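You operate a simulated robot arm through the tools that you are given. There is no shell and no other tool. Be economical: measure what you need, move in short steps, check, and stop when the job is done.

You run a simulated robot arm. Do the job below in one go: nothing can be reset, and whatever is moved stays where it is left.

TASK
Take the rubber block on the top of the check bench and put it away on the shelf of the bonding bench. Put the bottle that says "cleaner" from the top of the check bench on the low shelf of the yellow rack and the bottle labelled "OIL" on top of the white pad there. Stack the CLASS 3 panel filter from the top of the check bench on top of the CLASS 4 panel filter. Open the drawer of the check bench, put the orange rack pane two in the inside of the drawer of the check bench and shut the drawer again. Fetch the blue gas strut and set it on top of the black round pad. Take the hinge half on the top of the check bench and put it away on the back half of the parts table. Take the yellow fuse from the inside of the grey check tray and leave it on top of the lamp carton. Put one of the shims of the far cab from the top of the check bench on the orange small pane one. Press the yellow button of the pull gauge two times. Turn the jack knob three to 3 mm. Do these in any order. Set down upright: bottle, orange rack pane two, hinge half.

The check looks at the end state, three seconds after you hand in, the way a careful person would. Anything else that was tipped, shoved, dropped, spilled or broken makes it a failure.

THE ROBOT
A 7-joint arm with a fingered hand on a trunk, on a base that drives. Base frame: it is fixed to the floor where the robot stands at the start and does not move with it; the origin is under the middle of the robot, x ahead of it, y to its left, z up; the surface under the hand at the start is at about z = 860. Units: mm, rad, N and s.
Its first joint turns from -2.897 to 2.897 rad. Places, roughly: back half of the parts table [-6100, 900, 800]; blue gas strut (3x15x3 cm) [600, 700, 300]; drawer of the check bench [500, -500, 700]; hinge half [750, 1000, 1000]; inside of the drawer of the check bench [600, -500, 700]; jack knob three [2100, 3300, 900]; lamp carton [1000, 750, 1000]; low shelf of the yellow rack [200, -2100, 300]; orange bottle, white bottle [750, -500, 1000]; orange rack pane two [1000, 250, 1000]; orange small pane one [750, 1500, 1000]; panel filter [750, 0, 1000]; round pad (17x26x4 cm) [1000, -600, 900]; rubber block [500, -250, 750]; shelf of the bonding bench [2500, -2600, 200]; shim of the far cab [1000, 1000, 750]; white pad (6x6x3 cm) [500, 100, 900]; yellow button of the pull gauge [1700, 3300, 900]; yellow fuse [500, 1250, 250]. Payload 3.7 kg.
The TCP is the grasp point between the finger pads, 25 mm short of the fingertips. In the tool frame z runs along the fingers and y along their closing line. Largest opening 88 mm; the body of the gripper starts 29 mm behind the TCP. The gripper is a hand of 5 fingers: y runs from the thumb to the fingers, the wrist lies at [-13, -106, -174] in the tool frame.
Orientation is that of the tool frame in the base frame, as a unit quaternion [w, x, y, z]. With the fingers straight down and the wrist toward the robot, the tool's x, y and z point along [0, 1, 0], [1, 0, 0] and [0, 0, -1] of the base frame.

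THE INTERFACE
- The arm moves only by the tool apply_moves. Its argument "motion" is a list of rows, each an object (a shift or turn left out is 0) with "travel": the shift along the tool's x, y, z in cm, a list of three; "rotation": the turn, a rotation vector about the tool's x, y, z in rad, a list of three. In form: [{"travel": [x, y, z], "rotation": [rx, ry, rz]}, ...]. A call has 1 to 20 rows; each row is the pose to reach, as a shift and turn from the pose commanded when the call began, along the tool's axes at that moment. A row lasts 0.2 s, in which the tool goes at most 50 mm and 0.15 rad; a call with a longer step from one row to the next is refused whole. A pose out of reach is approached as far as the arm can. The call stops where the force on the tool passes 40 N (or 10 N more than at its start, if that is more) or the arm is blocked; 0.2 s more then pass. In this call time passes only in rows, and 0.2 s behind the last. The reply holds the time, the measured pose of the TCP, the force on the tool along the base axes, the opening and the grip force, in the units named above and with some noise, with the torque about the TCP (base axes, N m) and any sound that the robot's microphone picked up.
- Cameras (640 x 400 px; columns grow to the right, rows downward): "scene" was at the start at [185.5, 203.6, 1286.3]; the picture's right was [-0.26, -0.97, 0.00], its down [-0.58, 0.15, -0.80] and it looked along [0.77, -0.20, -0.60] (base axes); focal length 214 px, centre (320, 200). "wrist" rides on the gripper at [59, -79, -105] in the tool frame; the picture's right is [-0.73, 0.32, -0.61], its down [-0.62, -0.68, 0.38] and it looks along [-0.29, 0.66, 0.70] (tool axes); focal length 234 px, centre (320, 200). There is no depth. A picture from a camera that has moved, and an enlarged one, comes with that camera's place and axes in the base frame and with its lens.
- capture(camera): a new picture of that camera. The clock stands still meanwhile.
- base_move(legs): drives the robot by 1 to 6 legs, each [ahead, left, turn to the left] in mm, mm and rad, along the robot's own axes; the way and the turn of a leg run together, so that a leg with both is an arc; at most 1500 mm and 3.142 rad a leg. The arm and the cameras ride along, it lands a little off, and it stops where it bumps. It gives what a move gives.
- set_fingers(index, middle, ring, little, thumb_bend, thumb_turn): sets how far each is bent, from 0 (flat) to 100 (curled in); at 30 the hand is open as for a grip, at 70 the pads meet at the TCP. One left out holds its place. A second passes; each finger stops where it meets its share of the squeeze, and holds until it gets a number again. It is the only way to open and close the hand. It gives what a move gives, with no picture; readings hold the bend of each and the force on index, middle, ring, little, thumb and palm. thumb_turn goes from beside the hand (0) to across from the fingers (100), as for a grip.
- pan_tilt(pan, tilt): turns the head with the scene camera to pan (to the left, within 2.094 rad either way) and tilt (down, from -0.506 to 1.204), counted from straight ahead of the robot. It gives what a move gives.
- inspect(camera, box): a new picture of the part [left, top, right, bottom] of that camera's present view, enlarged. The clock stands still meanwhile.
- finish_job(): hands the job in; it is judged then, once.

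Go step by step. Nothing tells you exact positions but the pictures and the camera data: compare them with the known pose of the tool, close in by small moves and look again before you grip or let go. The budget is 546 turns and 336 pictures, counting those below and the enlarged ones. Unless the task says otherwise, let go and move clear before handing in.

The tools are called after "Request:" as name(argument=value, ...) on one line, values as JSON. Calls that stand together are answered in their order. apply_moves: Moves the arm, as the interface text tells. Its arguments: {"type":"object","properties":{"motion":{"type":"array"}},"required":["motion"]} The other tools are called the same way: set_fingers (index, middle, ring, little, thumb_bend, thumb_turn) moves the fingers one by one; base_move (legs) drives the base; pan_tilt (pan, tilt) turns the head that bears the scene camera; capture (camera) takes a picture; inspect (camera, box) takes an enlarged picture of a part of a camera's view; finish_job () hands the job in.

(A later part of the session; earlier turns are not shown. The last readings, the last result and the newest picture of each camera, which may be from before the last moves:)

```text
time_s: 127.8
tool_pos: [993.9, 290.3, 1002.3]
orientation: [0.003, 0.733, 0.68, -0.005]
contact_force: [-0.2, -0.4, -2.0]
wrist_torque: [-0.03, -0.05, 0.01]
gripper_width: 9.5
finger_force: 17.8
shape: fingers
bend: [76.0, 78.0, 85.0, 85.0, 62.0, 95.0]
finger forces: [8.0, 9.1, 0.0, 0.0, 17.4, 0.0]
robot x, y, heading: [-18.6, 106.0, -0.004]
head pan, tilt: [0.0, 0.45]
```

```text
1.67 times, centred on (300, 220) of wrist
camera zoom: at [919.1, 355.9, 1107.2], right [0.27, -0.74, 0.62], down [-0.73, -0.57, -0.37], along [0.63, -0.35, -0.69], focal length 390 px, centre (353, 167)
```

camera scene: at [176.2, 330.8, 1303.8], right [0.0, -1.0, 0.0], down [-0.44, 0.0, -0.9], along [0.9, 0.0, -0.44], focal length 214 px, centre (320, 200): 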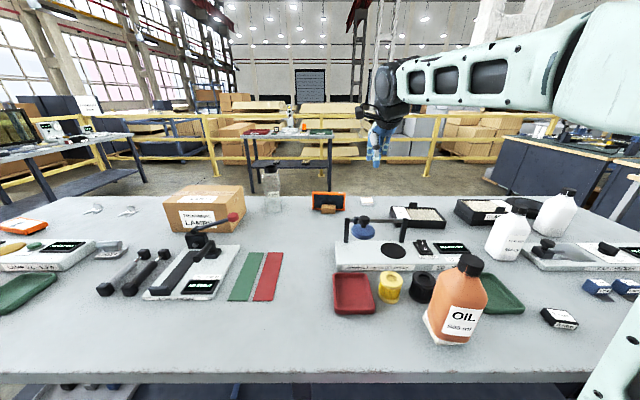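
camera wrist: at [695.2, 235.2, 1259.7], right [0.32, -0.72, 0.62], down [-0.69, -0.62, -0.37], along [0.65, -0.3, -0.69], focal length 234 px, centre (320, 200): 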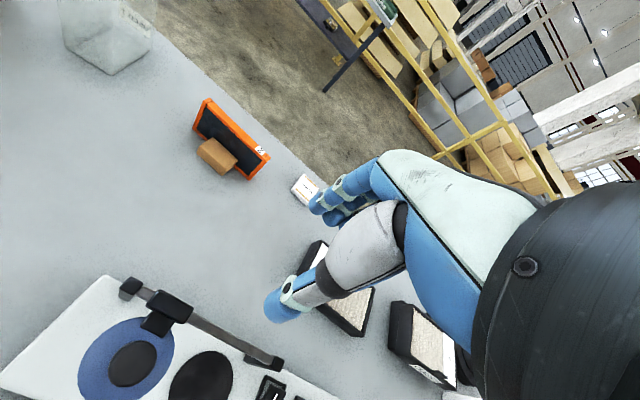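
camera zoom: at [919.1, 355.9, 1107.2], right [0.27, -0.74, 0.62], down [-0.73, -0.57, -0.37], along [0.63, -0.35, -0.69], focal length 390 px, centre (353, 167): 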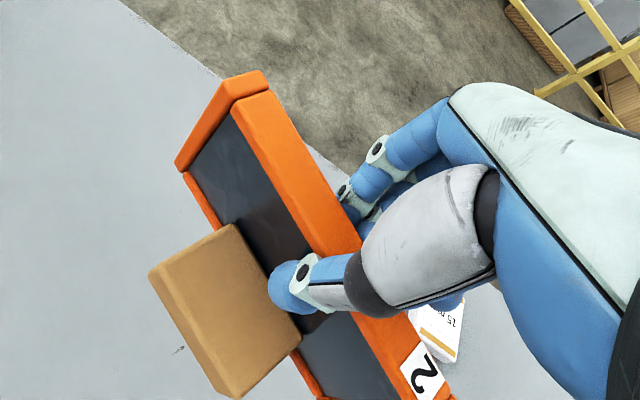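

The wooden block is its foot and comes along. Carrying the pane high to above the drawer.

Request:
apply_moves(motion=[{"travel": [0, -1, -4]}, {"travel": [0, -2, -8]}, {"travel": [0, -3, -12]}, {"travel": [0, -4, -16]}, {"travel": [0, -5, -18]}, {"travel": [-3.4, -8, -18]}, {"travel": [-6.8, -11, -18]}, {"travel": [-10.2, -14, -18]}, {"travel": [-13.6, -17, -18]}, {"travel": [-17, -20, -18]}, {"travel": [-20.4, -23, -18]}, {"travel": [-23.8, -26, -18]}, {"travel": [-27.2, -29, -18]}, {"travel": [-30.6, -32, -18]}, {"travel": [-34, -35, -18]}, {"travel": [-37.4, -38, -18]}, {"travel": [-40.8, -41, -18]}])

Request:
apply_moves(motion=[{"travel": [-4, -2.9, 0], "rotation": [0, 0, -0.02]}, {"travel": [-8, -5.8, 0], "rotation": [0, 0, -0.04]}, {"travel": [-12, -8.7, 0], "rotation": [0, 0, -0.075]}, {"travel": [-16, -11.6, 0], "rotation": [0, 0, -0.075]}, {"travel": [-20, -14.5, 0], "rotation": [0, 0, -0.075]}, {"travel": [-24, -17.4, 0], "rotation": [0, 0, -0.075]}, {"travel": [-28, -20.3, 0], "rotation": [0, 0, -0.075]}, {"travel": [-32, -23.2, 0], "rotation": [0, 0, -0.075]}, {"travel": [-35.4, -26, 0], "rotation": [0, 0, -0.075]}])

Request:
pan_tilt(pan=-1.2, tilt=0.7)

Request:
capture(camera="scene")

Request:
capture(camera="wrist")

```text
time_s: 131.4
tool_pos: [556.4, -84.3, 1186.3]
orientation: [0.004, 0.733, 0.681, -0.005]
contact_force: [-0.1, 0.3, -2.4]
wrist_torque: [-0.02, 0.02, 0.02]
gripper_width: 9.6
finger_force: 17.0
shape: fingers
bend: [76.0, 78.0, 85.0, 85.0, 62.0, 95.0]
finger forces: [7.9, 9.0, 0.1, 0.1, 17.1, 0.0]
robot x, y, heading: [-21.0, 105.8, 0.0]
head pan, tilt: [0.0, 0.45]
```

```text
time_s: 133.4
tool_pos: [267.0, -418.0, 1192.3]
orientation: [0.004, 0.707, 0.707, -0.005]
contact_force: [0.1, 0.2, -2.8]
wrist_torque: [0.0, -0.02, 0.0]
gripper_width: 9.3
finger_force: 17.0
shape: fingers
bend: [76.0, 79.0, 85.0, 85.0, 62.0, 95.0]
finger forces: [7.8, 8.9, 0.0, 0.0, 17.0, 0.0]
robot x, y, heading: [-12.3, 106.6, -0.003]
head pan, tilt: [0.0, 0.45]
```

```text
time_s: 134.8
tool_pos: [267.1, -417.9, 1192.0]
orientation: [0.005, 0.708, 0.706, -0.004]
contact_force: [-0.6, -0.3, -2.3]
wrist_torque: [-0.02, -0.01, 0.02]
gripper_width: 9.4
finger_force: 16.6
shape: fingers
bend: [76.0, 79.0, 85.0, 85.0, 62.0, 95.0]
finger forces: [7.8, 9.2, 0.1, 0.0, 17.0, 0.1]
robot x, y, heading: [-19.3, 107.2, -0.005]
head pan, tilt: [-1.201, 0.7]
```

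```text
201 pictures are left
camera scene: at [114.7, 251.8, 1281.7], right [-0.93, -0.36, 0.0], down [-0.23, 0.6, -0.76], along [0.27, -0.71, -0.64], focal length 214 px, centre (320, 200)
```

scene: 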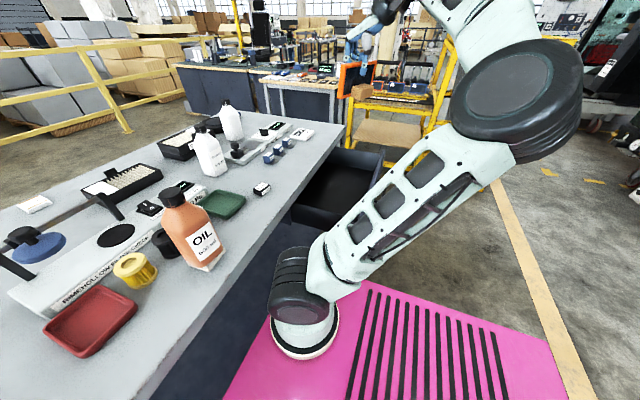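

```text
200 pictures are left
camera wrist: at [187.6, -358.4, 1295.7], right [0.32, -0.72, 0.62], down [-0.68, -0.63, -0.37], along [0.66, -0.3, -0.69], focal length 234 px, centre (320, 200)
```

wrist: 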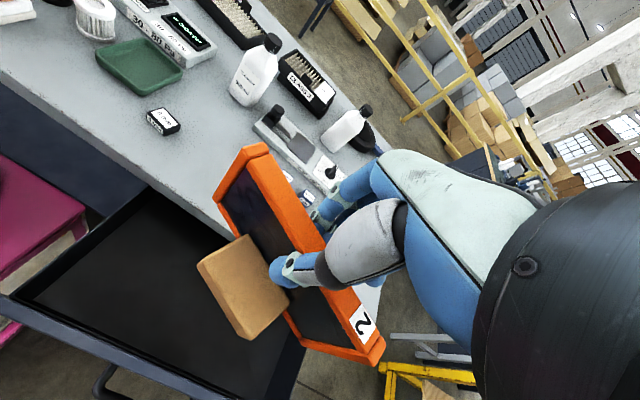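

Request:
inspect(camera="scene", box=[310, 20, 430, 120])

```text
4.00 times, centred on (370, 70) of scene
camera zoom: at [114.7, 251.8, 1281.7], right [-0.93, -0.36, 0.0], down [-0.23, 0.6, -0.76], along [0.27, -0.71, -0.64], focal length 858 px, centre (120, 720)
```

zoom: 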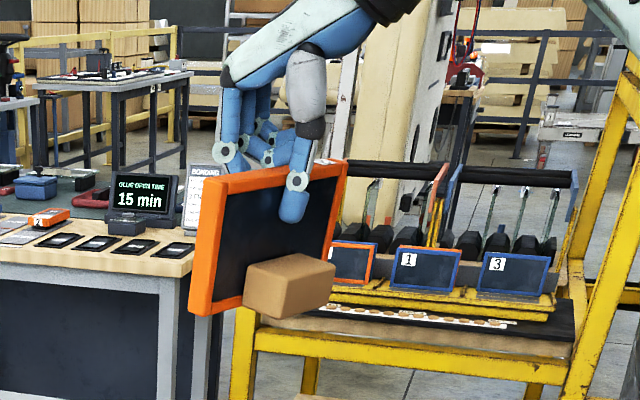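

The pane hangs practically upright. Lowering into the drawer.

Request:
apply_moves(motion=[{"travel": [-0.6, 1.2, 4]}, {"travel": [-1.2, 2.3, 8]}, {"travel": [-1.2, 2.3, 12.5]}, {"travel": [-1.2, 2.3, 17]}, {"travel": [-1.2, 2.3, 21.5]}, {"travel": [-1.2, 2.3, 26]}, {"travel": [-1.2, 2.3, 30]}, {"travel": [-1.2, 2.3, 34]}])

Request:
capture(camera="wrist")

Request:
inspect(camera="scene", box=[280, 100, 440, 240])

```text
time_s: 136.6
tool_pos: [290.6, -434.1, 852.2]
orientation: [0.004, 0.707, 0.707, -0.005]
contact_force: [-1.2, 1.4, -2.6]
wrist_torque: [-0.03, -0.02, -0.01]
gripper_width: 9.3
finger_force: 17.0
shape: fingers
bend: [76.0, 79.0, 85.0, 85.0, 62.0, 95.0]
finger forces: [7.8, 9.0, 0.1, 0.0, 16.9, 0.0]
robot x, y, heading: [-20.3, 106.8, -0.003]
head pan, tilt: [-1.201, 0.7]
```

```text
198 pictures are left
camera wrist: at [210.9, -373.2, 955.4], right [0.32, -0.72, 0.62], down [-0.68, -0.63, -0.37], along [0.66, -0.3, -0.69], focal length 234 px, centre (320, 200)
```

wrist: 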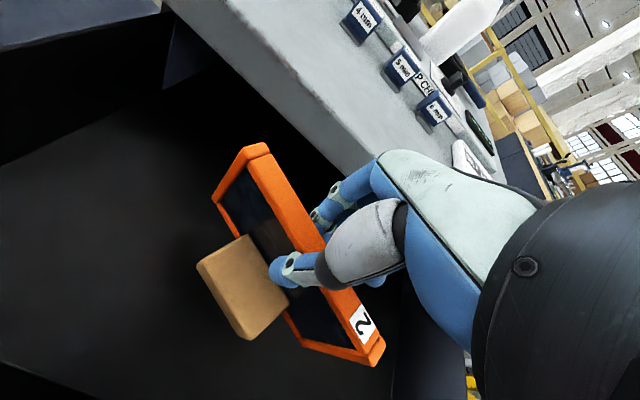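

```text
2.86 times, centred on (360, 170) of scene
camera zoom: at [114.7, 251.8, 1281.7], right [-0.93, -0.36, 0.0], down [-0.23, 0.6, -0.76], along [0.27, -0.71, -0.64], focal length 613 px, centre (206, 286)
```

zoom: 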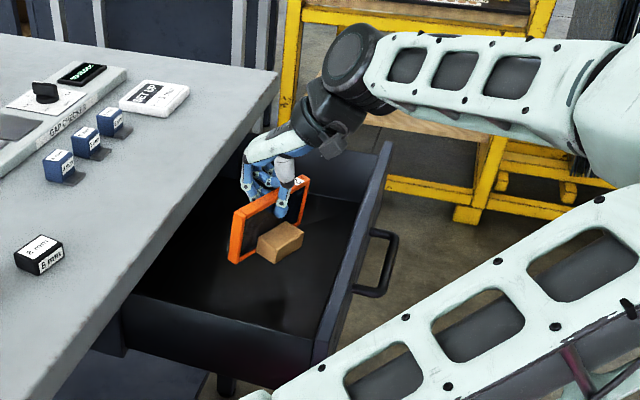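

Request:
apply_moves(motion=[{"travel": [0, 0, 2.5]}, {"travel": [0, 0, 4.5]}])

Request:
apply_moves(motion=[{"travel": [0, 0, 0.4]}, {"travel": [0, 0, 0.8]}, {"travel": [0, 0, 1.2]}, {"travel": [0, 0, 1.6]}])

Request:
inspect(camera="scene", box=[300, 120, 400, 220])

```text
time_s: 137.2
tool_pos: [289.8, -432.1, 806.6]
orientation: [0.004, 0.707, 0.707, -0.004]
contact_force: [0.0, 0.3, -2.7]
wrist_torque: [-0.07, 0.0, 0.01]
gripper_width: 9.3
finger_force: 16.8
shape: fingers
bend: [76.0, 79.0, 85.0, 85.0, 62.0, 95.0]
finger forces: [7.8, 9.0, 0.1, 0.0, 17.1, 0.0]
robot x, y, heading: [-16.2, 102.7, -0.002]
head pan, tilt: [-1.201, 0.7]
```

```text
time_s: 138.2
tool_pos: [290.4, -433.9, 792.2]
orientation: [0.004, 0.707, 0.707, -0.005]
contact_force: [-0.6, -0.6, -2.0]
wrist_torque: [0.0, -0.03, 0.01]
gripper_width: 9.3
finger_force: 16.9
shape: fingers
bend: [76.0, 79.0, 85.0, 85.0, 62.0, 95.0]
finger forces: [7.7, 9.0, 0.0, 0.0, 17.0, 0.1]
robot x, y, heading: [-17.8, 105.7, -0.004]
head pan, tilt: [-1.201, 0.7]
```

```text
4.00 times, centred on (350, 170) of scene
camera zoom: at [114.6, 251.7, 1281.7], right [-0.93, -0.36, 0.0], down [-0.23, 0.6, -0.76], along [0.27, -0.71, -0.64], focal length 858 px, centre (200, 320)
```

zoom: 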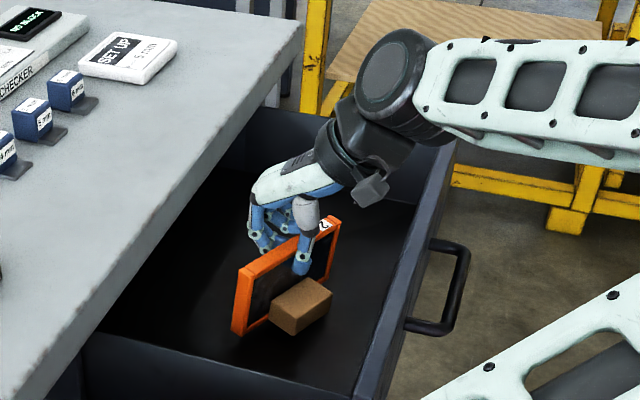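

Request:
apply_moves(motion=[{"travel": [0, 0, 0.4]}, {"travel": [0, 0, 0.8]}, {"travel": [0, 0, 1.2]}])

Request:
apply_moves(motion=[{"travel": [0, 0, 0.4]}, {"travel": [0, 0, 0.8]}])

```text
time_s: 139.0
tool_pos: [289.8, -434.6, 779.1]
orientation: [0.005, 0.707, 0.707, -0.005]
contact_force: [0.7, -4.4, 9.7]
wrist_torque: [0.06, 0.28, 0.07]
gripper_width: 9.5
finger_force: 18.5
shape: fingers
bend: [76.0, 79.0, 85.0, 85.0, 62.0, 95.0]
finger forces: [7.0, 12.2, 0.0, 0.1, 16.9, 0.0]
robot x, y, heading: [-17.7, 105.8, -0.0]
head pan, tilt: [-1.201, 0.7]
```

```text
time_s: 139.6
tool_pos: [291.0, -435.5, 776.0]
orientation: [0.007, 0.707, 0.707, -0.006]
contact_force: [0.4, 3.7, 22.4]
wrist_torque: [0.12, 0.48, 0.01]
gripper_width: 10.1
finger_force: 22.4
shape: fingers
bend: [77.0, 81.0, 86.0, 85.0, 62.0, 95.0]
finger forces: [7.7, 11.0, 6.2, 0.1, 19.0, 0.0]
robot x, y, heading: [-14.8, 107.6, -0.005]
head pan, tilt: [-1.201, 0.7]
stopped in row 2: the force on the tool passed its limit at 42 N (the readings are from after the stop); the commanded pose is now the measured one
```

Contact with the drawer floor. Easing up slightly and releasing.

Request:
apply_moves(motion=[{"travel": [0, 0, -0.15]}])

Request:
set_fingers(index=62, middle=64, ring=64, little=64, thumb_bend=52)

Request:
set_fingers(index=40, middle=40, ring=40, little=40, thumb_bend=35, thumb_turn=98)

Request:
inspect(camera="scene", box=[300, 120, 400, 220])

```text
time_s: 140.0
tool_pos: [290.1, -434.8, 776.8]
orientation: [0.006, 0.708, 0.706, -0.006]
contact_force: [0.9, 2.5, 17.2]
wrist_torque: [0.07, 0.36, 0.0]
gripper_width: 10.1
finger_force: 20.8
shape: fingers
bend: [77.0, 81.0, 86.0, 85.0, 62.0, 95.0]
finger forces: [7.8, 11.4, 4.9, 0.0, 18.2, 0.0]
robot x, y, heading: [-15.9, 106.1, -0.002]
head pan, tilt: [-1.201, 0.7]
```

```text
time_s: 141.0
tool_pos: [290.2, -436.0, 775.7]
orientation: [0.005, 0.708, 0.706, -0.006]
contact_force: [-1.5, -3.8, 9.6]
wrist_torque: [-0.18, 0.07, 0.01]
gripper_width: 26.2
finger_force: 4.6
shape: fingers
bend: [62.0, 64.0, 90.0, 64.0, 52.0, 98.0]
finger forces: [0.0, 0.1, 9.4, 0.0, 0.1, 0.0]
robot x, y, heading: [-19.8, 105.5, -0.005]
head pan, tilt: [-1.201, 0.7]
```

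```text
time_s: 142.0
tool_pos: [289.9, -436.4, 775.8]
orientation: [0.005, 0.708, 0.706, -0.006]
contact_force: [0.9, -2.7, 9.6]
wrist_torque: [-0.18, -0.09, 0.02]
gripper_width: 68.6
finger_force: 4.2
shape: fingers
bend: [40.0, 40.0, 94.0, 40.0, 35.0, 96.0]
finger forces: [0.1, 0.0, 9.1, 0.0, 0.0, 0.0]
robot x, y, heading: [-19.2, 107.8, -0.003]
head pan, tilt: [-1.201, 0.7]
```

```text
4.00 times, centred on (350, 170) of scene
camera zoom: at [114.6, 251.9, 1281.7], right [-0.93, -0.36, 0.0], down [-0.23, 0.6, -0.77], along [0.27, -0.71, -0.64], focal length 858 px, centre (200, 320)
```

zoom: 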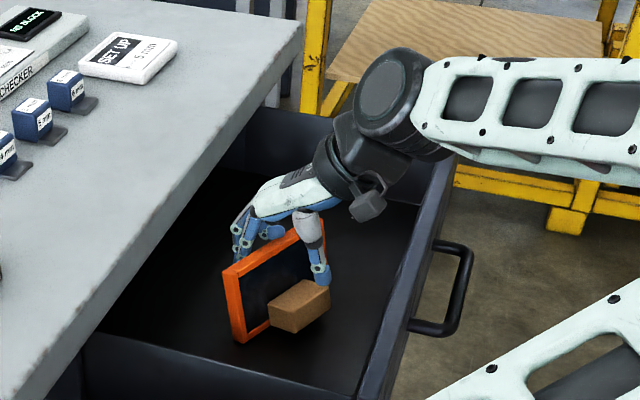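

The ring finger is curled over the pane's top edge; lifting straight up gently frees it.

Request:
apply_moves(motion=[{"travel": [0, 0, -0.7]}, {"travel": [0, 0, -1.4]}, {"travel": [0, 0, -2.2]}])

Request:
inspect(camera="scene", box=[300, 120, 400, 220])

```text
time_s: 142.8
tool_pos: [289.9, -434.5, 797.4]
orientation: [0.004, 0.708, 0.707, -0.005]
contact_force: [-0.2, -0.2, 0.3]
wrist_torque: [-0.02, 0.02, 0.0]
gripper_width: 68.9
finger_force: 0.0
shape: fingers
bend: [40.0, 40.0, 40.0, 40.0, 35.0, 96.0]
finger forces: [0.0, 0.0, 0.0, 0.0, 0.1, 0.1]
robot x, y, heading: [-17.1, 107.6, -0.007]
head pan, tilt: [-1.201, 0.7]
```

```text
4.00 times, centred on (350, 170) of scene
camera zoom: at [114.6, 251.8, 1281.7], right [-0.93, -0.36, 0.0], down [-0.23, 0.6, -0.76], along [0.27, -0.71, -0.64], focal length 858 px, centre (200, 320)
```

zoom: 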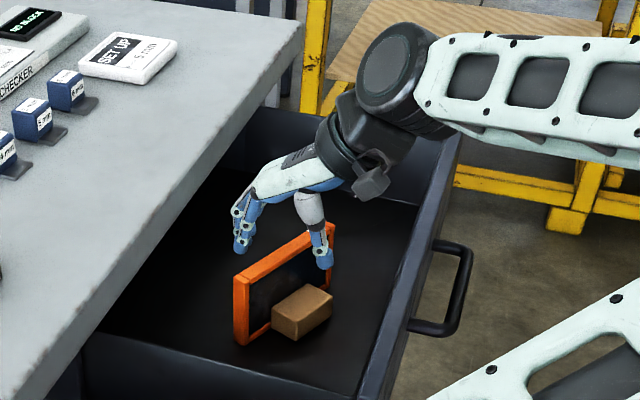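

Pane stands upright in the drawer. Now I return to the handle pose to push the drawer shut.

Request:
apply_moves(motion=[{"travel": [0, 0, -4.5]}, {"travel": [0, 0, -9]}, {"travel": [0, 0, -13.5]}, {"travel": [0, -1, -18]}, {"travel": [0, -3, -21.6]}, {"travel": [-0.5, -7.5, -21.6], "rotation": [-0.1, 0, 0]}, {"travel": [-1, -12, -21.6], "rotation": [-0.23, 0, 0]}, {"travel": [-1.5, -16, -21.6], "rotation": [-0.36, 0, 0]}, {"travel": [-2, -19.9, -21.6], "rotation": [-0.49, 0, 0]}, {"travel": [-2, -19.9, -21.6], "rotation": [-0.605, 0, 0]}])

Request:
apply_moves(motion=[{"travel": [0, -4, 3]}, {"travel": [0, -8, 6]}, {"travel": [0, -12, 9]}, {"travel": [0, -14, 13]}])

Request:
capture(camera="wrist")

```text
time_s: 145.0
tool_pos: [88.7, -452.4, 1013.9]
orientation: [0.217, 0.674, 0.676, 0.204]
contact_force: [-0.1, -0.4, 0.7]
wrist_torque: [-0.03, 0.0, -0.01]
gripper_width: 69.0
finger_force: 0.1
shape: fingers
bend: [40.0, 40.0, 40.0, 40.0, 35.0, 96.0]
finger forces: [0.0, 0.0, 0.0, 0.0, 0.0, 0.0]
robot x, y, heading: [-18.3, 107.3, -0.01]
head pan, tilt: [-1.201, 0.7]
```

```text
time_s: 146.0
tool_pos: [51.4, -453.6, 827.1]
orientation: [0.216, 0.674, 0.676, 0.205]
contact_force: [-0.1, -0.3, 1.3]
wrist_torque: [0.02, 0.01, 0.0]
gripper_width: 69.2
finger_force: 0.0
shape: fingers
bend: [40.0, 40.0, 40.0, 40.0, 35.0, 96.0]
finger forces: [0.0, 0.0, 0.0, 0.1, 0.0, 0.0]
robot x, y, heading: [-20.8, 106.3, -0.001]
head pan, tilt: [-1.201, 0.7]
```

```text
193 pictures are left
camera wrist: at [-75.9, -394.1, 867.5], right [-0.08, -0.71, 0.7], down [-0.34, -0.63, -0.69], along [0.94, -0.3, -0.19], focal length 234 px, centre (320, 200)
```

wrist: 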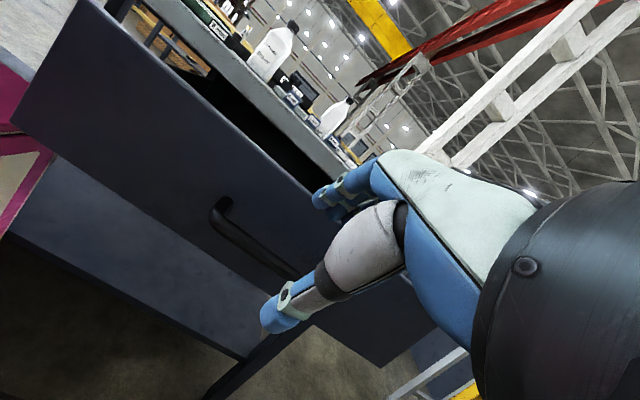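

Request:
apply_moves(motion=[{"travel": [-0.2, 1.3, 2.6]}, {"travel": [-0.4, 1.3, 5.5]}, {"travel": [-0.4, 1.3, 8.2]}])

Request:
set_fingers(index=85, middle=85, ring=85, little=85, thumb_bend=80)

Request:
inspect(camera="wrist", box=[160, 100, 420, 360])

```text
time_s: 146.8
tool_pos: [107.8, -459.6, 767.5]
orientation: [0.216, 0.674, 0.675, 0.205]
contact_force: [0.2, -0.1, 0.5]
wrist_torque: [-0.04, -0.02, -0.02]
gripper_width: 68.5
finger_force: 0.1
shape: fingers
bend: [40.0, 40.0, 40.0, 40.0, 35.0, 96.0]
finger forces: [0.0, 0.0, 0.1, 0.0, 0.0, 0.1]
robot x, y, heading: [-15.6, 108.0, -0.006]
head pan, tilt: [-1.201, 0.7]
```

```text
time_s: 147.8
tool_pos: [108.3, -460.8, 766.9]
orientation: [0.216, 0.674, 0.676, 0.205]
contact_force: [-1.2, -2.7, -9.7]
wrist_torque: [-0.06, 0.09, 0.28]
gripper_width: 4.1
finger_force: 20.6
shape: fingers
bend: [78.0, 76.0, 76.0, 85.0, 64.0, 99.0]
finger forces: [6.6, 6.6, 7.7, 0.0, 19.6, 0.0]
robot x, y, heading: [-19.4, 107.4, -0.005]
head pan, tilt: [-1.201, 0.7]
```

```text
1.54 times, centred on (290, 230) of wrist
camera zoom: at [-17.0, -400.6, 808.3], right [-0.08, -0.72, 0.69], down [-0.34, -0.63, -0.69], along [0.94, -0.29, -0.19], focal length 360 px, centre (366, 154)
```

zoom: 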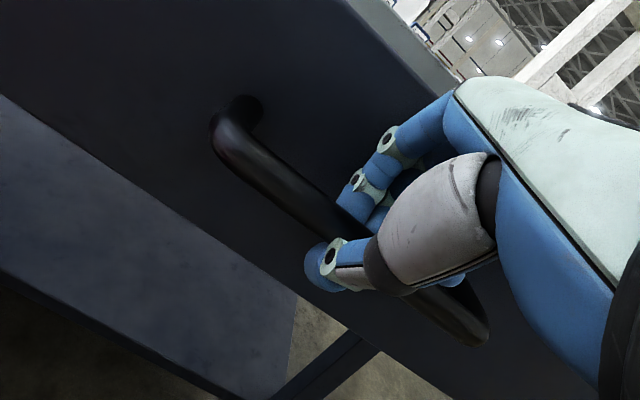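

Gripped; pushing the drawer shut gently.

Request:
apply_moves(motion=[{"travel": [0, 0.6, 0.4]}, {"travel": [0, 1.65, 1.13]}, {"travel": [0, 3.3, 2.26]}, {"travel": [0, 4.95, 3.4]}, {"travel": [0, 6.6, 4.5]}, {"travel": [0, 8.25, 5.65]}, {"travel": [0, 9.9, 6.8]}, {"travel": [0, 11.55, 7.9]}, {"travel": [0, 13.2, 9.0]}, {"travel": [0, 14.85, 10.2]}, {"travel": [0, 16.5, 11.3]}, {"travel": [0, 17.7, 12.1]}, {"travel": [0, 18.6, 12.7]}])

Request:
apply_moves(motion=[{"travel": [0, 0.4, 0.28]}, {"travel": [0, 0.8, 0.56]}, {"travel": [0, 1.2, 0.84]}])

Request:
inspect(camera="scene", box=[260, 80, 440, 230])

```text
time_s: 150.6
tool_pos: [333.3, -460.6, 768.4]
orientation: [0.216, 0.675, 0.676, 0.204]
contact_force: [-0.4, 0.5, -14.7]
wrist_torque: [-0.01, 0.0, 0.27]
gripper_width: 4.5
finger_force: 19.9
shape: fingers
bend: [78.0, 77.0, 77.0, 85.0, 64.0, 99.0]
finger forces: [5.2, 5.9, 6.4, 0.0, 22.0, 0.0]
robot x, y, heading: [-20.5, 110.4, -0.007]
head pan, tilt: [-1.201, 0.7]
```

```text
time_s: 151.4
tool_pos: [347.3, -461.1, 768.4]
orientation: [0.217, 0.674, 0.676, 0.205]
contact_force: [-0.2, 2.6, -9.5]
wrist_torque: [-0.03, 0.06, 0.22]
gripper_width: 4.4
finger_force: 19.0
shape: fingers
bend: [78.0, 77.0, 77.0, 85.0, 64.0, 99.0]
finger forces: [5.4, 6.0, 7.0, 0.1, 20.0, 0.0]
robot x, y, heading: [-16.8, 106.8, -0.004]
head pan, tilt: [-1.201, 0.7]
```

```text
2.67 times, centred on (350, 155) of scene
camera zoom: at [114.8, 251.6, 1281.7], right [-0.93, -0.36, 0.0], down [-0.23, 0.6, -0.76], along [0.27, -0.71, -0.64], focal length 572 px, centre (240, 320)
```

zoom: 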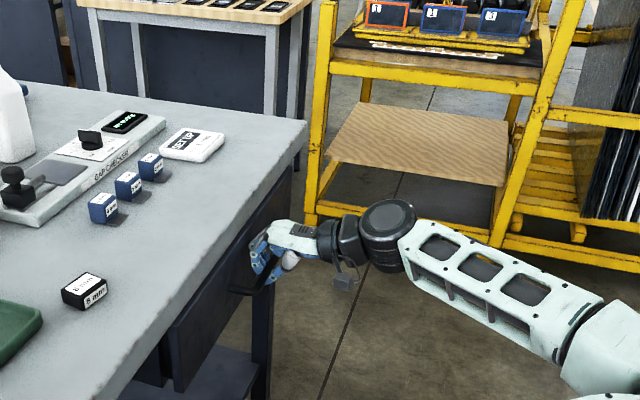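

Request:
apply_moves(motion=[{"travel": [0, 0.4, 0.28]}, {"travel": [0, 0.8, 0.56]}, {"travel": [0, 1.2, 0.84]}, {"travel": [0, 1.6, 1.12]}])

Request:
inspect(camera="scene", box=[260, 80, 440, 230])

```text
time_s: 152.4
tool_pos: [365.0, -461.2, 768.8]
orientation: [0.216, 0.675, 0.675, 0.205]
contact_force: [-18.3, -0.1, -6.0]
wrist_torque: [-0.02, 0.38, 0.18]
gripper_width: 6.2
finger_force: 18.2
shape: fingers
bend: [79.0, 78.0, 77.0, 85.0, 63.0, 98.0]
finger forces: [2.9, 3.3, 3.9, 0.0, 25.9, 0.0]
robot x, y, heading: [-18.6, 108.4, -0.004]
head pan, tilt: [-1.201, 0.7]
```

```text
2.67 times, centred on (350, 155) of scene
camera zoom: at [114.1, 251.5, 1281.8], right [-0.93, -0.36, 0.0], down [-0.23, 0.6, -0.76], along [0.27, -0.71, -0.64], focal length 572 px, centre (240, 320)
```

zoom: 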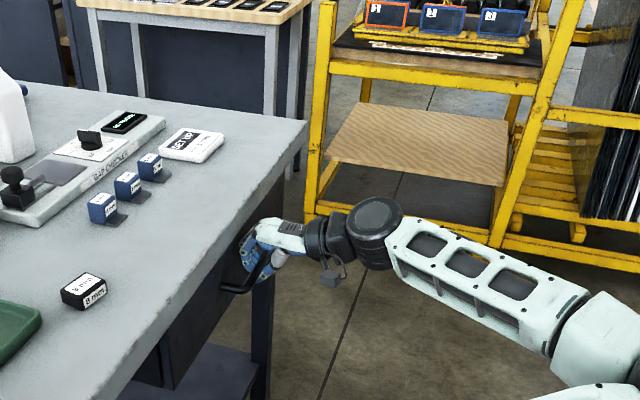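

Request:
apply_moves(motion=[{"travel": [0, 0.3, 0.2]}, {"travel": [0, 0.6, 0.4]}])

Request:
set_fingers(index=45, middle=45, ring=45, little=45, thumb_bend=40, thumb_turn=98)

Request:
apply_moves(motion=[{"travel": [0, -1, -4]}, {"travel": [0, -2, -8]}, {"travel": [0, -4.5, -12]}, {"travel": [0, -7, -16]}])

Request:
capture(camera="wrist")

Request:
inspect(camera="scene", box=[260, 80, 440, 230])

```text
time_s: 152.9
tool_pos: [366.7, -461.9, 768.9]
orientation: [0.217, 0.676, 0.674, 0.204]
contact_force: [-22.8, 4.4, -1.3]
wrist_torque: [-0.02, 0.44, 0.15]
gripper_width: 7.3
finger_force: 18.7
shape: fingers
bend: [79.0, 79.0, 78.0, 85.0, 63.0, 98.0]
finger forces: [2.2, 2.6, 4.2, 0.0, 28.3, 0.0]
robot x, y, heading: [-21.2, 107.4, -0.008]
head pan, tilt: [-1.201, 0.7]
stopped in row 2: the force on the tool passed its limit at 44 N (the readings are from after the stop); the commanded pose is now the measured one
```

```text
time_s: 153.4
tool_pos: [362.4, -463.7, 767.8]
orientation: [0.216, 0.679, 0.672, 0.202]
contact_force: [-36.8, 5.9, -10.8]
wrist_torque: [0.24, 0.22, -0.43]
gripper_width: 37.5
finger_force: 18.3
shape: fingers
bend: [64.0, 68.0, 65.0, 54.0, 40.0, 97.0]
finger forces: [8.6, 10.1, 9.4, 8.4, 0.1, 0.1]
robot x, y, heading: [-19.8, 105.5, -0.004]
head pan, tilt: [-1.201, 0.7]
stopped: the force on the tool passed its limit at 42 N (the readings are from after the stop); the commanded pose is now the measured one
```

```text
time_s: 154.4
tool_pos: [219.9, -460.5, 861.1]
orientation: [0.217, 0.677, 0.673, 0.203]
contact_force: [-0.3, 0.9, 0.0]
wrist_torque: [-0.02, 0.01, -0.01]
gripper_width: 57.5
finger_force: 0.1
shape: fingers
bend: [45.0, 45.0, 45.0, 45.0, 40.0, 97.0]
finger forces: [0.0, 0.0, 0.0, 0.1, 0.0, 0.1]
robot x, y, heading: [-18.2, 104.4, -0.003]
head pan, tilt: [-1.201, 0.7]
```

```text
189 pictures are left
camera wrist: at [95.0, -400.3, 901.7], right [-0.09, -0.71, 0.69], down [-0.35, -0.63, -0.69], along [0.93, -0.3, -0.2], focal length 234 px, centre (320, 200)
```

wrist: 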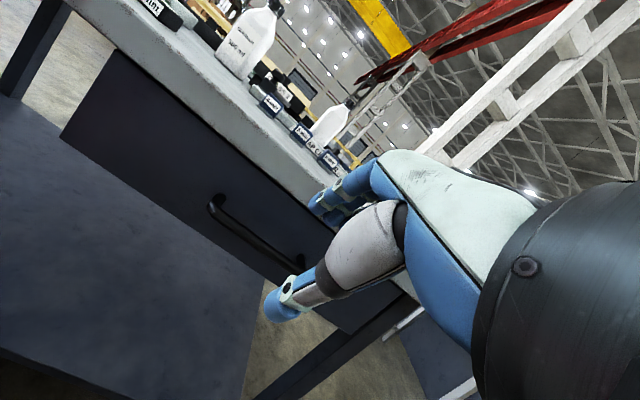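

```text
2.67 times, centred on (350, 155) of scene
camera zoom: at [114.1, 251.6, 1281.7], right [-0.93, -0.36, 0.0], down [-0.23, 0.6, -0.76], along [0.27, -0.71, -0.64], focal length 572 px, centre (240, 320)
```

zoom: 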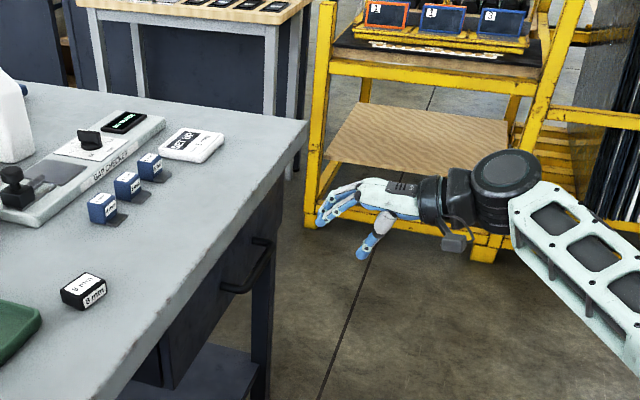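

The drawer is shut again (bar back at ~355). Next the CLEANER bottle: I'll grasp it from the side with a horizontal hand so it can go under the rack's upper shelf. First unpitch and rise.

Request:
apply_moves(motion=[{"travel": [0, 2.7, -4], "rotation": [0.1, 0, 0]}, {"travel": [1, 5.4, -8], "rotation": [0.2, 0, 0]}, {"travel": [2, 8.1, -12], "rotation": [0.32, 0, 0]}, {"travel": [4, 10.8, -16], "rotation": [0.44, 0, 0]}, {"travel": [6, 13.5, -19.5], "rotation": [0.56, 0, 0]}, {"travel": [8, 16.3, -22], "rotation": [0.605, 0, 0]}, {"travel": [11.5, 19, -21], "rotation": [0.605, 0, 0]}, {"travel": [15, 22, -19.5], "rotation": [0.605, 0, 0]}, {"travel": [18.5, 25, -17.5], "rotation": [0.605, 0, 0]}, {"travel": [22, 28, -15.5], "rotation": [0.605, 0, 0]}])

Request:
pan_tilt(pan=-0.6, tilt=0.6)

Request:
capture(camera="scene")

Request:
capture(camera="wrist")

```text
refused: row 4 steps farther than a row can; nothing moved
```

```text
time_s: 155.4
tool_pos: [220.7, -461.0, 861.0]
orientation: [0.216, 0.677, 0.673, 0.203]
contact_force: [0.6, 0.6, 0.2]
wrist_torque: [0.01, -0.03, 0.0]
gripper_width: 57.8
finger_force: 0.1
shape: fingers
bend: [45.0, 45.0, 45.0, 45.0, 40.0, 97.0]
finger forces: [0.1, 0.0, 0.0, 0.0, 0.0, 0.1]
robot x, y, heading: [-18.7, 107.0, -0.005]
head pan, tilt: [-0.6, 0.6]
```

```text
187 pictures are left
camera scene: at [156.3, 280.7, 1290.3], right [-0.57, -0.82, 0.0], down [-0.46, 0.32, -0.82], along [0.68, -0.47, -0.57], focal length 214 px, centre (320, 200)
```

scene: 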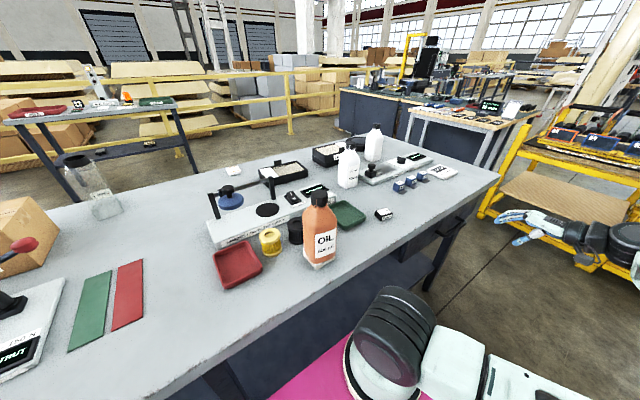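

```text
186 pictures are left
camera wrist: at [95.1, -400.4, 901.3], right [-0.09, -0.71, 0.69], down [-0.35, -0.63, -0.69], along [0.93, -0.3, -0.2], focal length 234 px, centre (320, 200)
```

wrist: 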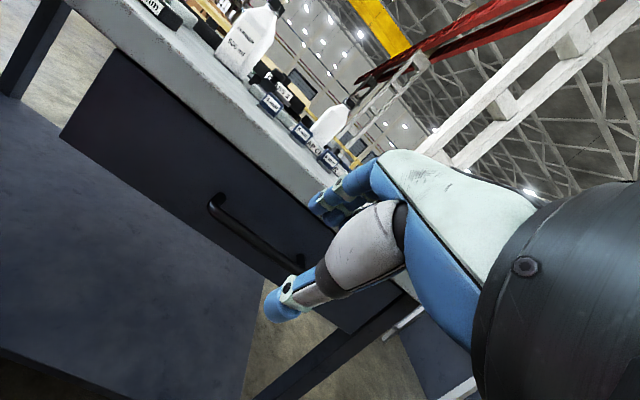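

Request:
apply_moves(motion=[{"travel": [0, 2.5, -3.7], "rotation": [0.1, 0, 0]}, {"travel": [0.5, 5, -7.4], "rotation": [0.2, 0, 0]}, {"travel": [1.5, 7.5, -11], "rotation": [0.32, 0, 0]}, {"travel": [3, 10, -14.5], "rotation": [0.44, 0, 0]}, {"travel": [5, 12.5, -18], "rotation": [0.56, 0, 0]}, {"travel": [7, 15, -21], "rotation": [0.605, 0, 0]}, {"travel": [10, 18, -21], "rotation": [0.605, 0, 0]}, {"travel": [13, 21, -20], "rotation": [0.605, 0, 0]}, {"travel": [16, 24, -18.5], "rotation": [0.605, 0, 0]}, {"travel": [19, 27, -17], "rotation": [0.605, 0, 0]}, {"travel": [22, 29.5, -15.5], "rotation": [0.605, 0, 0]}])

Request:
apply_moves(motion=[{"travel": [0, 0, 0], "rotation": [-0.08, 0.08, 0.08]}, {"travel": [0, 0, 0], "rotation": [-0.16, 0.16, 0.16]}, {"travel": [0, 0, 0], "rotation": [-0.24, 0.24, 0.24]}, {"travel": [0, 0, 0], "rotation": [-0.32, 0.32, 0.32]}, {"travel": [0, 0, 0], "rotation": [-0.4, 0.4, 0.4]}, {"travel": [0, 0, 0], "rotation": [-0.48, 0.48, 0.48]}, {"travel": [0, 0, 0], "rotation": [-0.56, 0.56, 0.56]}, {"travel": [0, 0, 0], "rotation": [-0.64, 0.64, 0.64]}, {"travel": [0, 0, 0], "rotation": [-0.72, 0.72, 0.72]}, {"travel": [0, 0, 0], "rotation": [-0.8, 0.8, 0.8]}, {"travel": [0, 0, 0], "rotation": [-0.88, 0.88, 0.88]}, {"travel": [0, 0, 0], "rotation": [-0.96, 0.96, 0.96]}, {"travel": [0, 0, 0], "rotation": [-1.04, 1.04, 1.04]}, {"travel": [0, 0, 0], "rotation": [-1.12, 1.12, 1.12]}, {"travel": [0, 0, 0], "rotation": [-1.2, 1.2, 1.2]}, {"travel": [0, 0, 0], "rotation": [-1.209, 1.209, 1.209]}])

Request:
capture(camera="scene")

Request:
capture(camera="wrist")

```text
time_s: 157.8
tool_pos: [375.2, -236.5, 1152.2]
orientation: [0.005, 0.712, 0.703, -0.006]
contact_force: [-0.1, 0.3, -1.2]
wrist_torque: [0.01, -0.02, -0.01]
gripper_width: 57.8
finger_force: 0.1
shape: fingers
bend: [45.0, 45.0, 45.0, 45.0, 40.0, 97.0]
finger forces: [0.0, 0.0, 0.0, 0.1, 0.1, 0.0]
robot x, y, heading: [-19.5, 107.6, -0.005]
head pan, tilt: [-0.6, 0.6]
```

```text
time_s: 161.2
tool_pos: [375.2, -235.9, 1153.0]
orientation: [0.011, 0.707, 0.001, 0.707]
contact_force: [-1.0, 0.3, 0.1]
wrist_torque: [0.01, -0.02, 0.03]
gripper_width: 57.5
finger_force: 0.0
shape: fingers
bend: [45.0, 45.0, 45.0, 45.0, 40.0, 97.0]
finger forces: [0.0, 0.1, 0.1, 0.1, 0.1, 0.1]
robot x, y, heading: [-20.1, 104.6, -0.007]
head pan, tilt: [-0.6, 0.6]
```

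```text
185 pictures are left
camera scene: at [156.4, 280.8, 1290.3], right [-0.57, -0.82, 0.0], down [-0.46, 0.32, -0.83], along [0.68, -0.47, -0.56], focal length 214 px, centre (320, 200)
```

scene: 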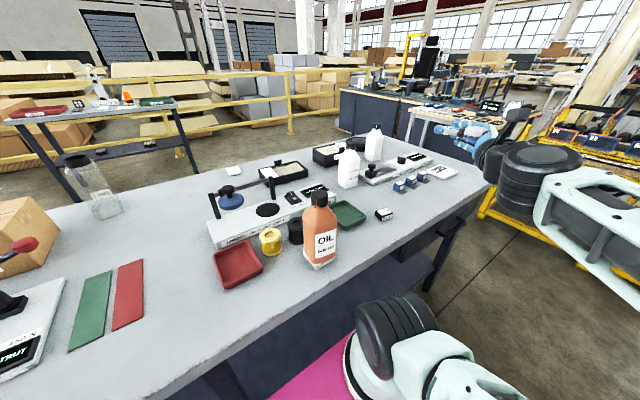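

```text
184 pictures are left
camera wrist: at [271.0, -155.6, 1210.3], right [-0.61, -0.33, -0.72], down [0.39, 0.67, -0.63], along [0.69, -0.67, -0.28], focal length 234 px, centre (320, 200)
```

wrist: 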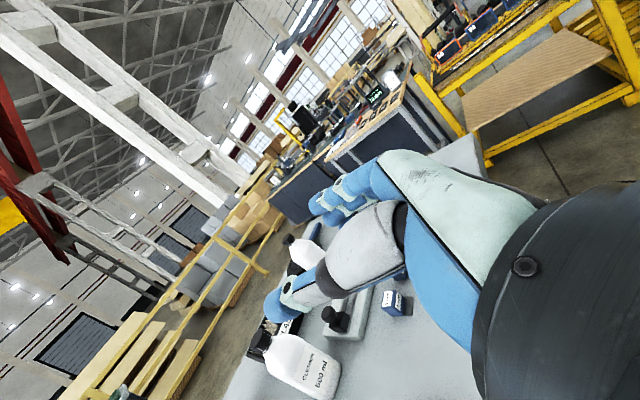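

Horizontal hand pose reached. Zooming on the CLEANER bottle to locate it.

Request:
inspect(camera="scene", box=[310, 110, 430, 210])

Request:
inspect(camera="wrist", box=[220, 200, 420, 400])

```text
4.00 times, centred on (370, 160) of scene
camera zoom: at [156.4, 280.8, 1290.3], right [-0.57, -0.82, 0.0], down [-0.46, 0.32, -0.83], along [0.68, -0.47, -0.56], focal length 858 px, centre (120, 360)
```

zoom: 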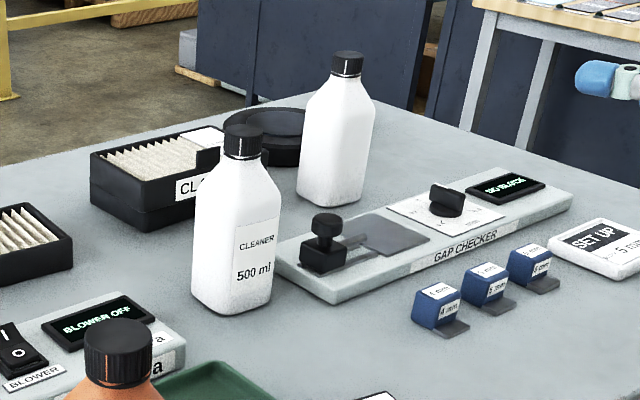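

```text
2.00 times, centred on (320, 300) of wrist
camera zoom: at [271.0, -155.6, 1210.3], right [-0.61, -0.33, -0.72], down [0.39, 0.67, -0.63], along [0.69, -0.67, -0.28], focal length 468 px, centre (320, 0)
```

zoom: 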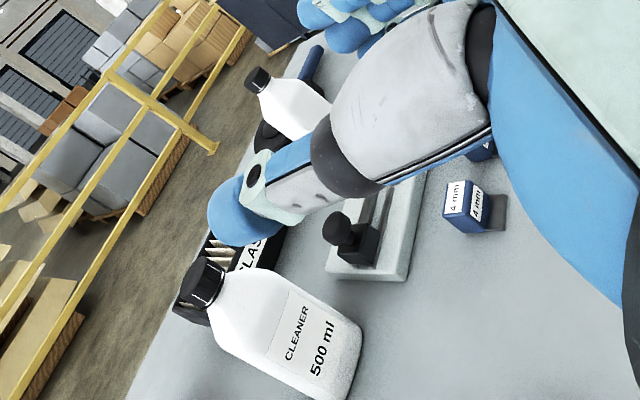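

Bottle is centred at (703, -236) with faces square to the axes, ~60 mm wide. Opening, lowering to z≈950 and approaching.

Request:
set_fingers(index=30, middle=30, ring=30, little=30, thumb_bend=30)

Request:
apply_moves(motion=[{"travel": [-3, 0, 3]}, {"travel": [-6, 0, 6]}, {"travel": [-9, 0, 9]}, {"travel": [-12, 0, 12]}, {"travel": [-15, 0, 15]}, {"travel": [-18, 0, 17.5]}, {"travel": [-19.5, 0, 18.5]}])

Request:
capture(camera="wrist")

Request:
capture(camera="scene")

```text
time_s: 162.2
tool_pos: [376.8, -236.6, 1152.5]
orientation: [0.009, 0.708, 0.002, 0.707]
contact_force: [0.0, 0.4, 0.0]
wrist_torque: [-0.02, -0.01, -0.02]
gripper_width: 84.7
finger_force: 0.0
shape: fingers
bend: [30.0, 30.0, 30.0, 30.0, 30.0, 96.0]
finger forces: [0.1, 0.1, 0.1, 0.0, 0.0, 0.1]
robot x, y, heading: [-18.0, 101.6, -0.01]
head pan, tilt: [-0.6, 0.6]
```

```text
time_s: 163.8
tool_pos: [603.5, -295.3, 999.6]
orientation: [0.009, 0.708, 0.001, 0.707]
contact_force: [0.1, 0.2, -0.1]
wrist_torque: [0.03, -0.01, -0.03]
gripper_width: 84.8
finger_force: 0.1
shape: fingers
bend: [30.0, 30.0, 30.0, 30.0, 30.0, 96.0]
finger forces: [0.1, 0.0, 0.0, 0.0, 0.1, 0.0]
out of reach, approached as far as the arm can: row 1, 2, 3, 4, 5, 6, 7
robot x, y, heading: [-19.5, 106.9, -0.01]
head pan, tilt: [-0.6, 0.6]
```

```text
181 pictures are left
camera wrist: at [498.9, -214.1, 1058.1], right [-0.61, -0.33, -0.72], down [0.39, 0.67, -0.64], along [0.69, -0.67, -0.28], focal length 234 px, centre (320, 200)
```

wrist: 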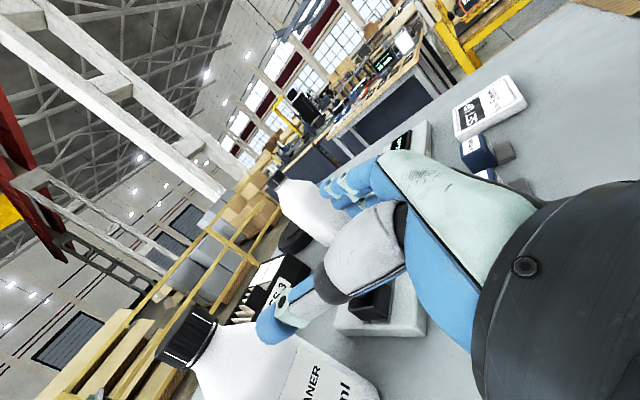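

```text
180 pictures are left
camera scene: at [156.4, 280.7, 1290.3], right [-0.57, -0.82, 0.0], down [-0.46, 0.32, -0.82], along [0.68, -0.47, -0.57], focal length 214 px, centre (320, 200)
```

scene: 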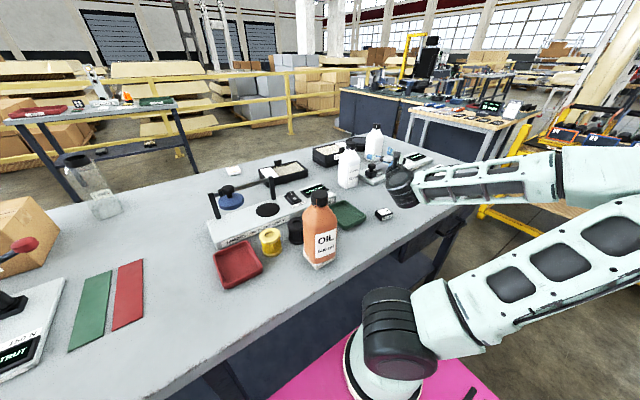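

The arm can't follow that pose forward. I retreat up and tilt the hand to 45° downward (closing line still horizontal), which should reach better.

Request:
apply_moves(motion=[{"travel": [3, -0.5, -3]}, {"travel": [6, -1, -6], "rotation": [0, -0.1, 0]}, {"travel": [9, -2, -9], "rotation": [0, -0.22, 0]}, {"travel": [12, -3, -12], "rotation": [0, -0.34, 0]}, {"travel": [13, -4, -14], "rotation": [0, -0.46, 0]}, {"travel": [13, -5, -15], "rotation": [0, -0.58, 0]}, {"travel": [13, -6, -15], "rotation": [0, -0.7, 0]}, {"travel": [13, -6, -15], "rotation": [0, -0.785, 0]}])

Request:
capture(camera="wrist")

Request:
capture(camera="scene")

```text
time_s: 165.6
tool_pos: [452.2, -231.4, 1133.3]
orientation: [0.01, 0.924, 0.001, 0.382]
contact_force: [0.3, -0.2, 0.0]
wrist_torque: [0.0, 0.0, 0.02]
gripper_width: 84.6
finger_force: 0.0
shape: fingers
bend: [30.0, 30.0, 30.0, 30.0, 30.0, 96.0]
finger forces: [0.1, 0.0, 0.1, 0.0, 0.0, 0.1]
out of reach, approached as far as the arm can: row 1
robot x, y, heading: [-15.1, 107.3, -0.005]
head pan, tilt: [-0.6, 0.6]
```

```text
179 pictures are left
camera wrist: at [420.0, -149.4, 1247.0], right [-0.95, -0.32, -0.08], down [-0.17, 0.67, -0.72], along [0.28, -0.67, -0.69], focal length 234 px, centre (320, 200)
```

wrist: 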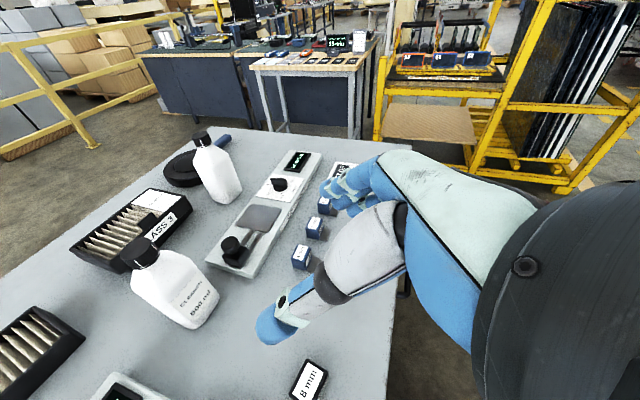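

```text
178 pictures are left
camera scene: at [174.9, 338.5, 1301.5], right [0.08, -1.0, 0.0], down [-0.46, -0.04, -0.89], along [0.89, 0.07, -0.46], focal length 214 px, centre (320, 200)
```

scene: 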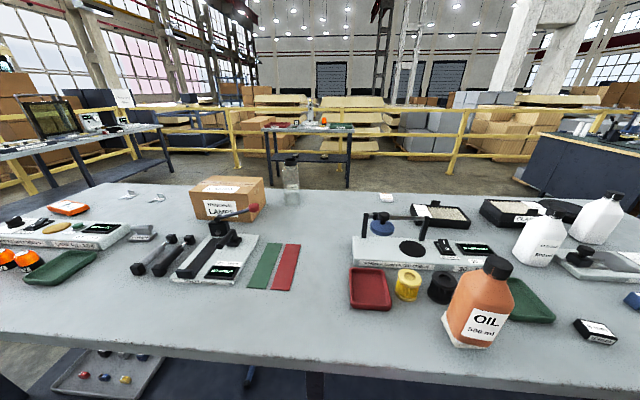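

The head camera seems to have been displaced; I reset it and check.

Request:
pan_tilt(pan=-0.6, tilt=0.6)

Request:
capture(camera="scene")

```text
time_s: 166.2
tool_pos: [452.1, -232.2, 1132.1]
orientation: [0.01, 0.924, 0.0, 0.382]
contact_force: [0.2, 0.1, -0.5]
wrist_torque: [0.02, 0.01, -0.01]
gripper_width: 84.8
finger_force: 0.0
shape: fingers
bend: [30.0, 30.0, 30.0, 30.0, 30.0, 96.0]
finger forces: [0.0, 0.0, 0.0, 0.0, 0.0, 0.0]
robot x, y, heading: [-21.7, 106.5, -0.007]
head pan, tilt: [-0.6, 0.6]
```

```text
177 pictures are left
camera scene: at [175.2, 337.0, 1302.9], right [0.06, -1.0, 0.0], down [-0.44, -0.03, -0.9], along [0.89, 0.06, -0.44], focal length 214 px, centre (320, 200)
```

scene: 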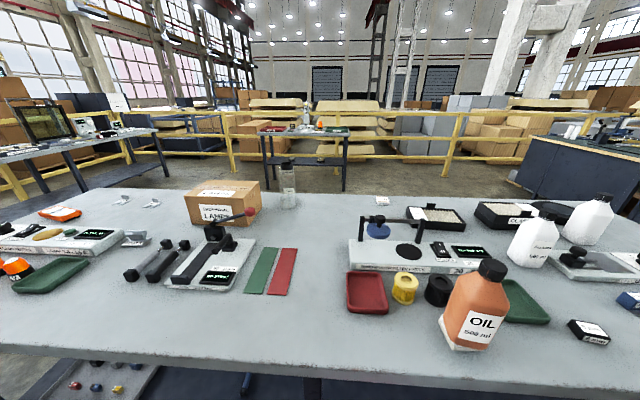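

The elbow is resting against the head. Moving forward/down toward the bottle should relieve it.

Request:
apply_moves(motion=[{"travel": [1.1, 0.1, 4]}, {"travel": [2.2, 0.2, 8]}, {"travel": [3.4, 0.3, 12]}, {"travel": [4.5, 0.4, 16]}])

Request:
pan_tilt(pan=-0.6, tilt=0.6)

Request:
capture(camera="scene")

Request:
capture(camera="wrist")

```text
time_s: 167.2
tool_pos: [597.6, -237.6, 1052.2]
orientation: [0.01, 0.924, -0.002, 0.382]
contact_force: [0.0, 0.2, -0.3]
wrist_torque: [0.01, 0.01, -0.03]
gripper_width: 84.8
finger_force: 0.1
shape: fingers
bend: [30.0, 30.0, 30.0, 30.0, 30.0, 96.0]
finger forces: [0.0, 0.0, 0.0, 0.0, 0.0, 0.0]
robot x, y, heading: [-20.4, 107.2, -0.002]
head pan, tilt: [-0.6, 0.6]
```

```text
time_s: 167.8
tool_pos: [597.0, -238.5, 1052.1]
orientation: [0.009, 0.924, -0.002, 0.382]
contact_force: [0.0, 0.5, 0.5]
wrist_torque: [-0.02, -0.01, -0.02]
gripper_width: 84.7
finger_force: 0.0
shape: fingers
bend: [30.0, 30.0, 30.0, 30.0, 30.0, 96.0]
finger forces: [0.1, 0.1, 0.0, 0.0, 0.0, 0.0]
robot x, y, heading: [-20.5, 104.7, -0.007]
head pan, tilt: [-0.6, 0.6]
```

```text
176 pictures are left
camera scene: at [156.4, 280.8, 1290.3], right [-0.57, -0.82, 0.0], down [-0.46, 0.32, -0.83], along [0.68, -0.47, -0.56], focal length 214 px, centre (320, 200)
```

scene: 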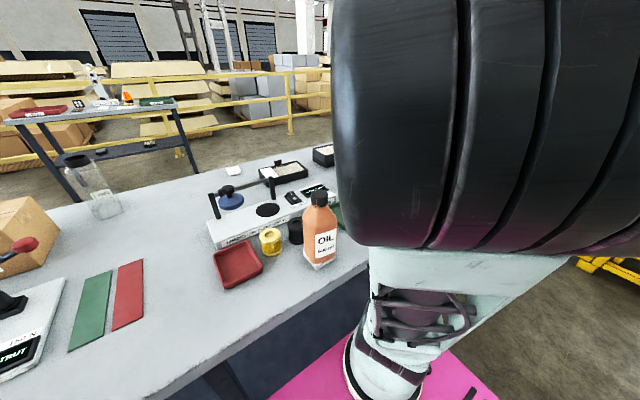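

```text
175 pictures are left
camera wrist: at [565.1, -156.5, 1166.2], right [-0.95, -0.31, -0.08], down [-0.16, 0.67, -0.72], along [0.28, -0.67, -0.69], focal length 234 px, centre (320, 200)
```

wrist: 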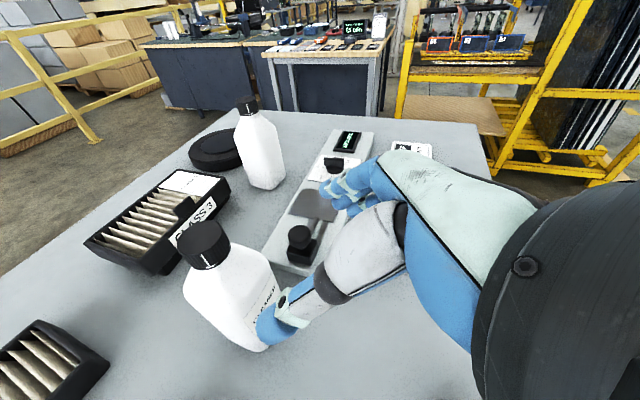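

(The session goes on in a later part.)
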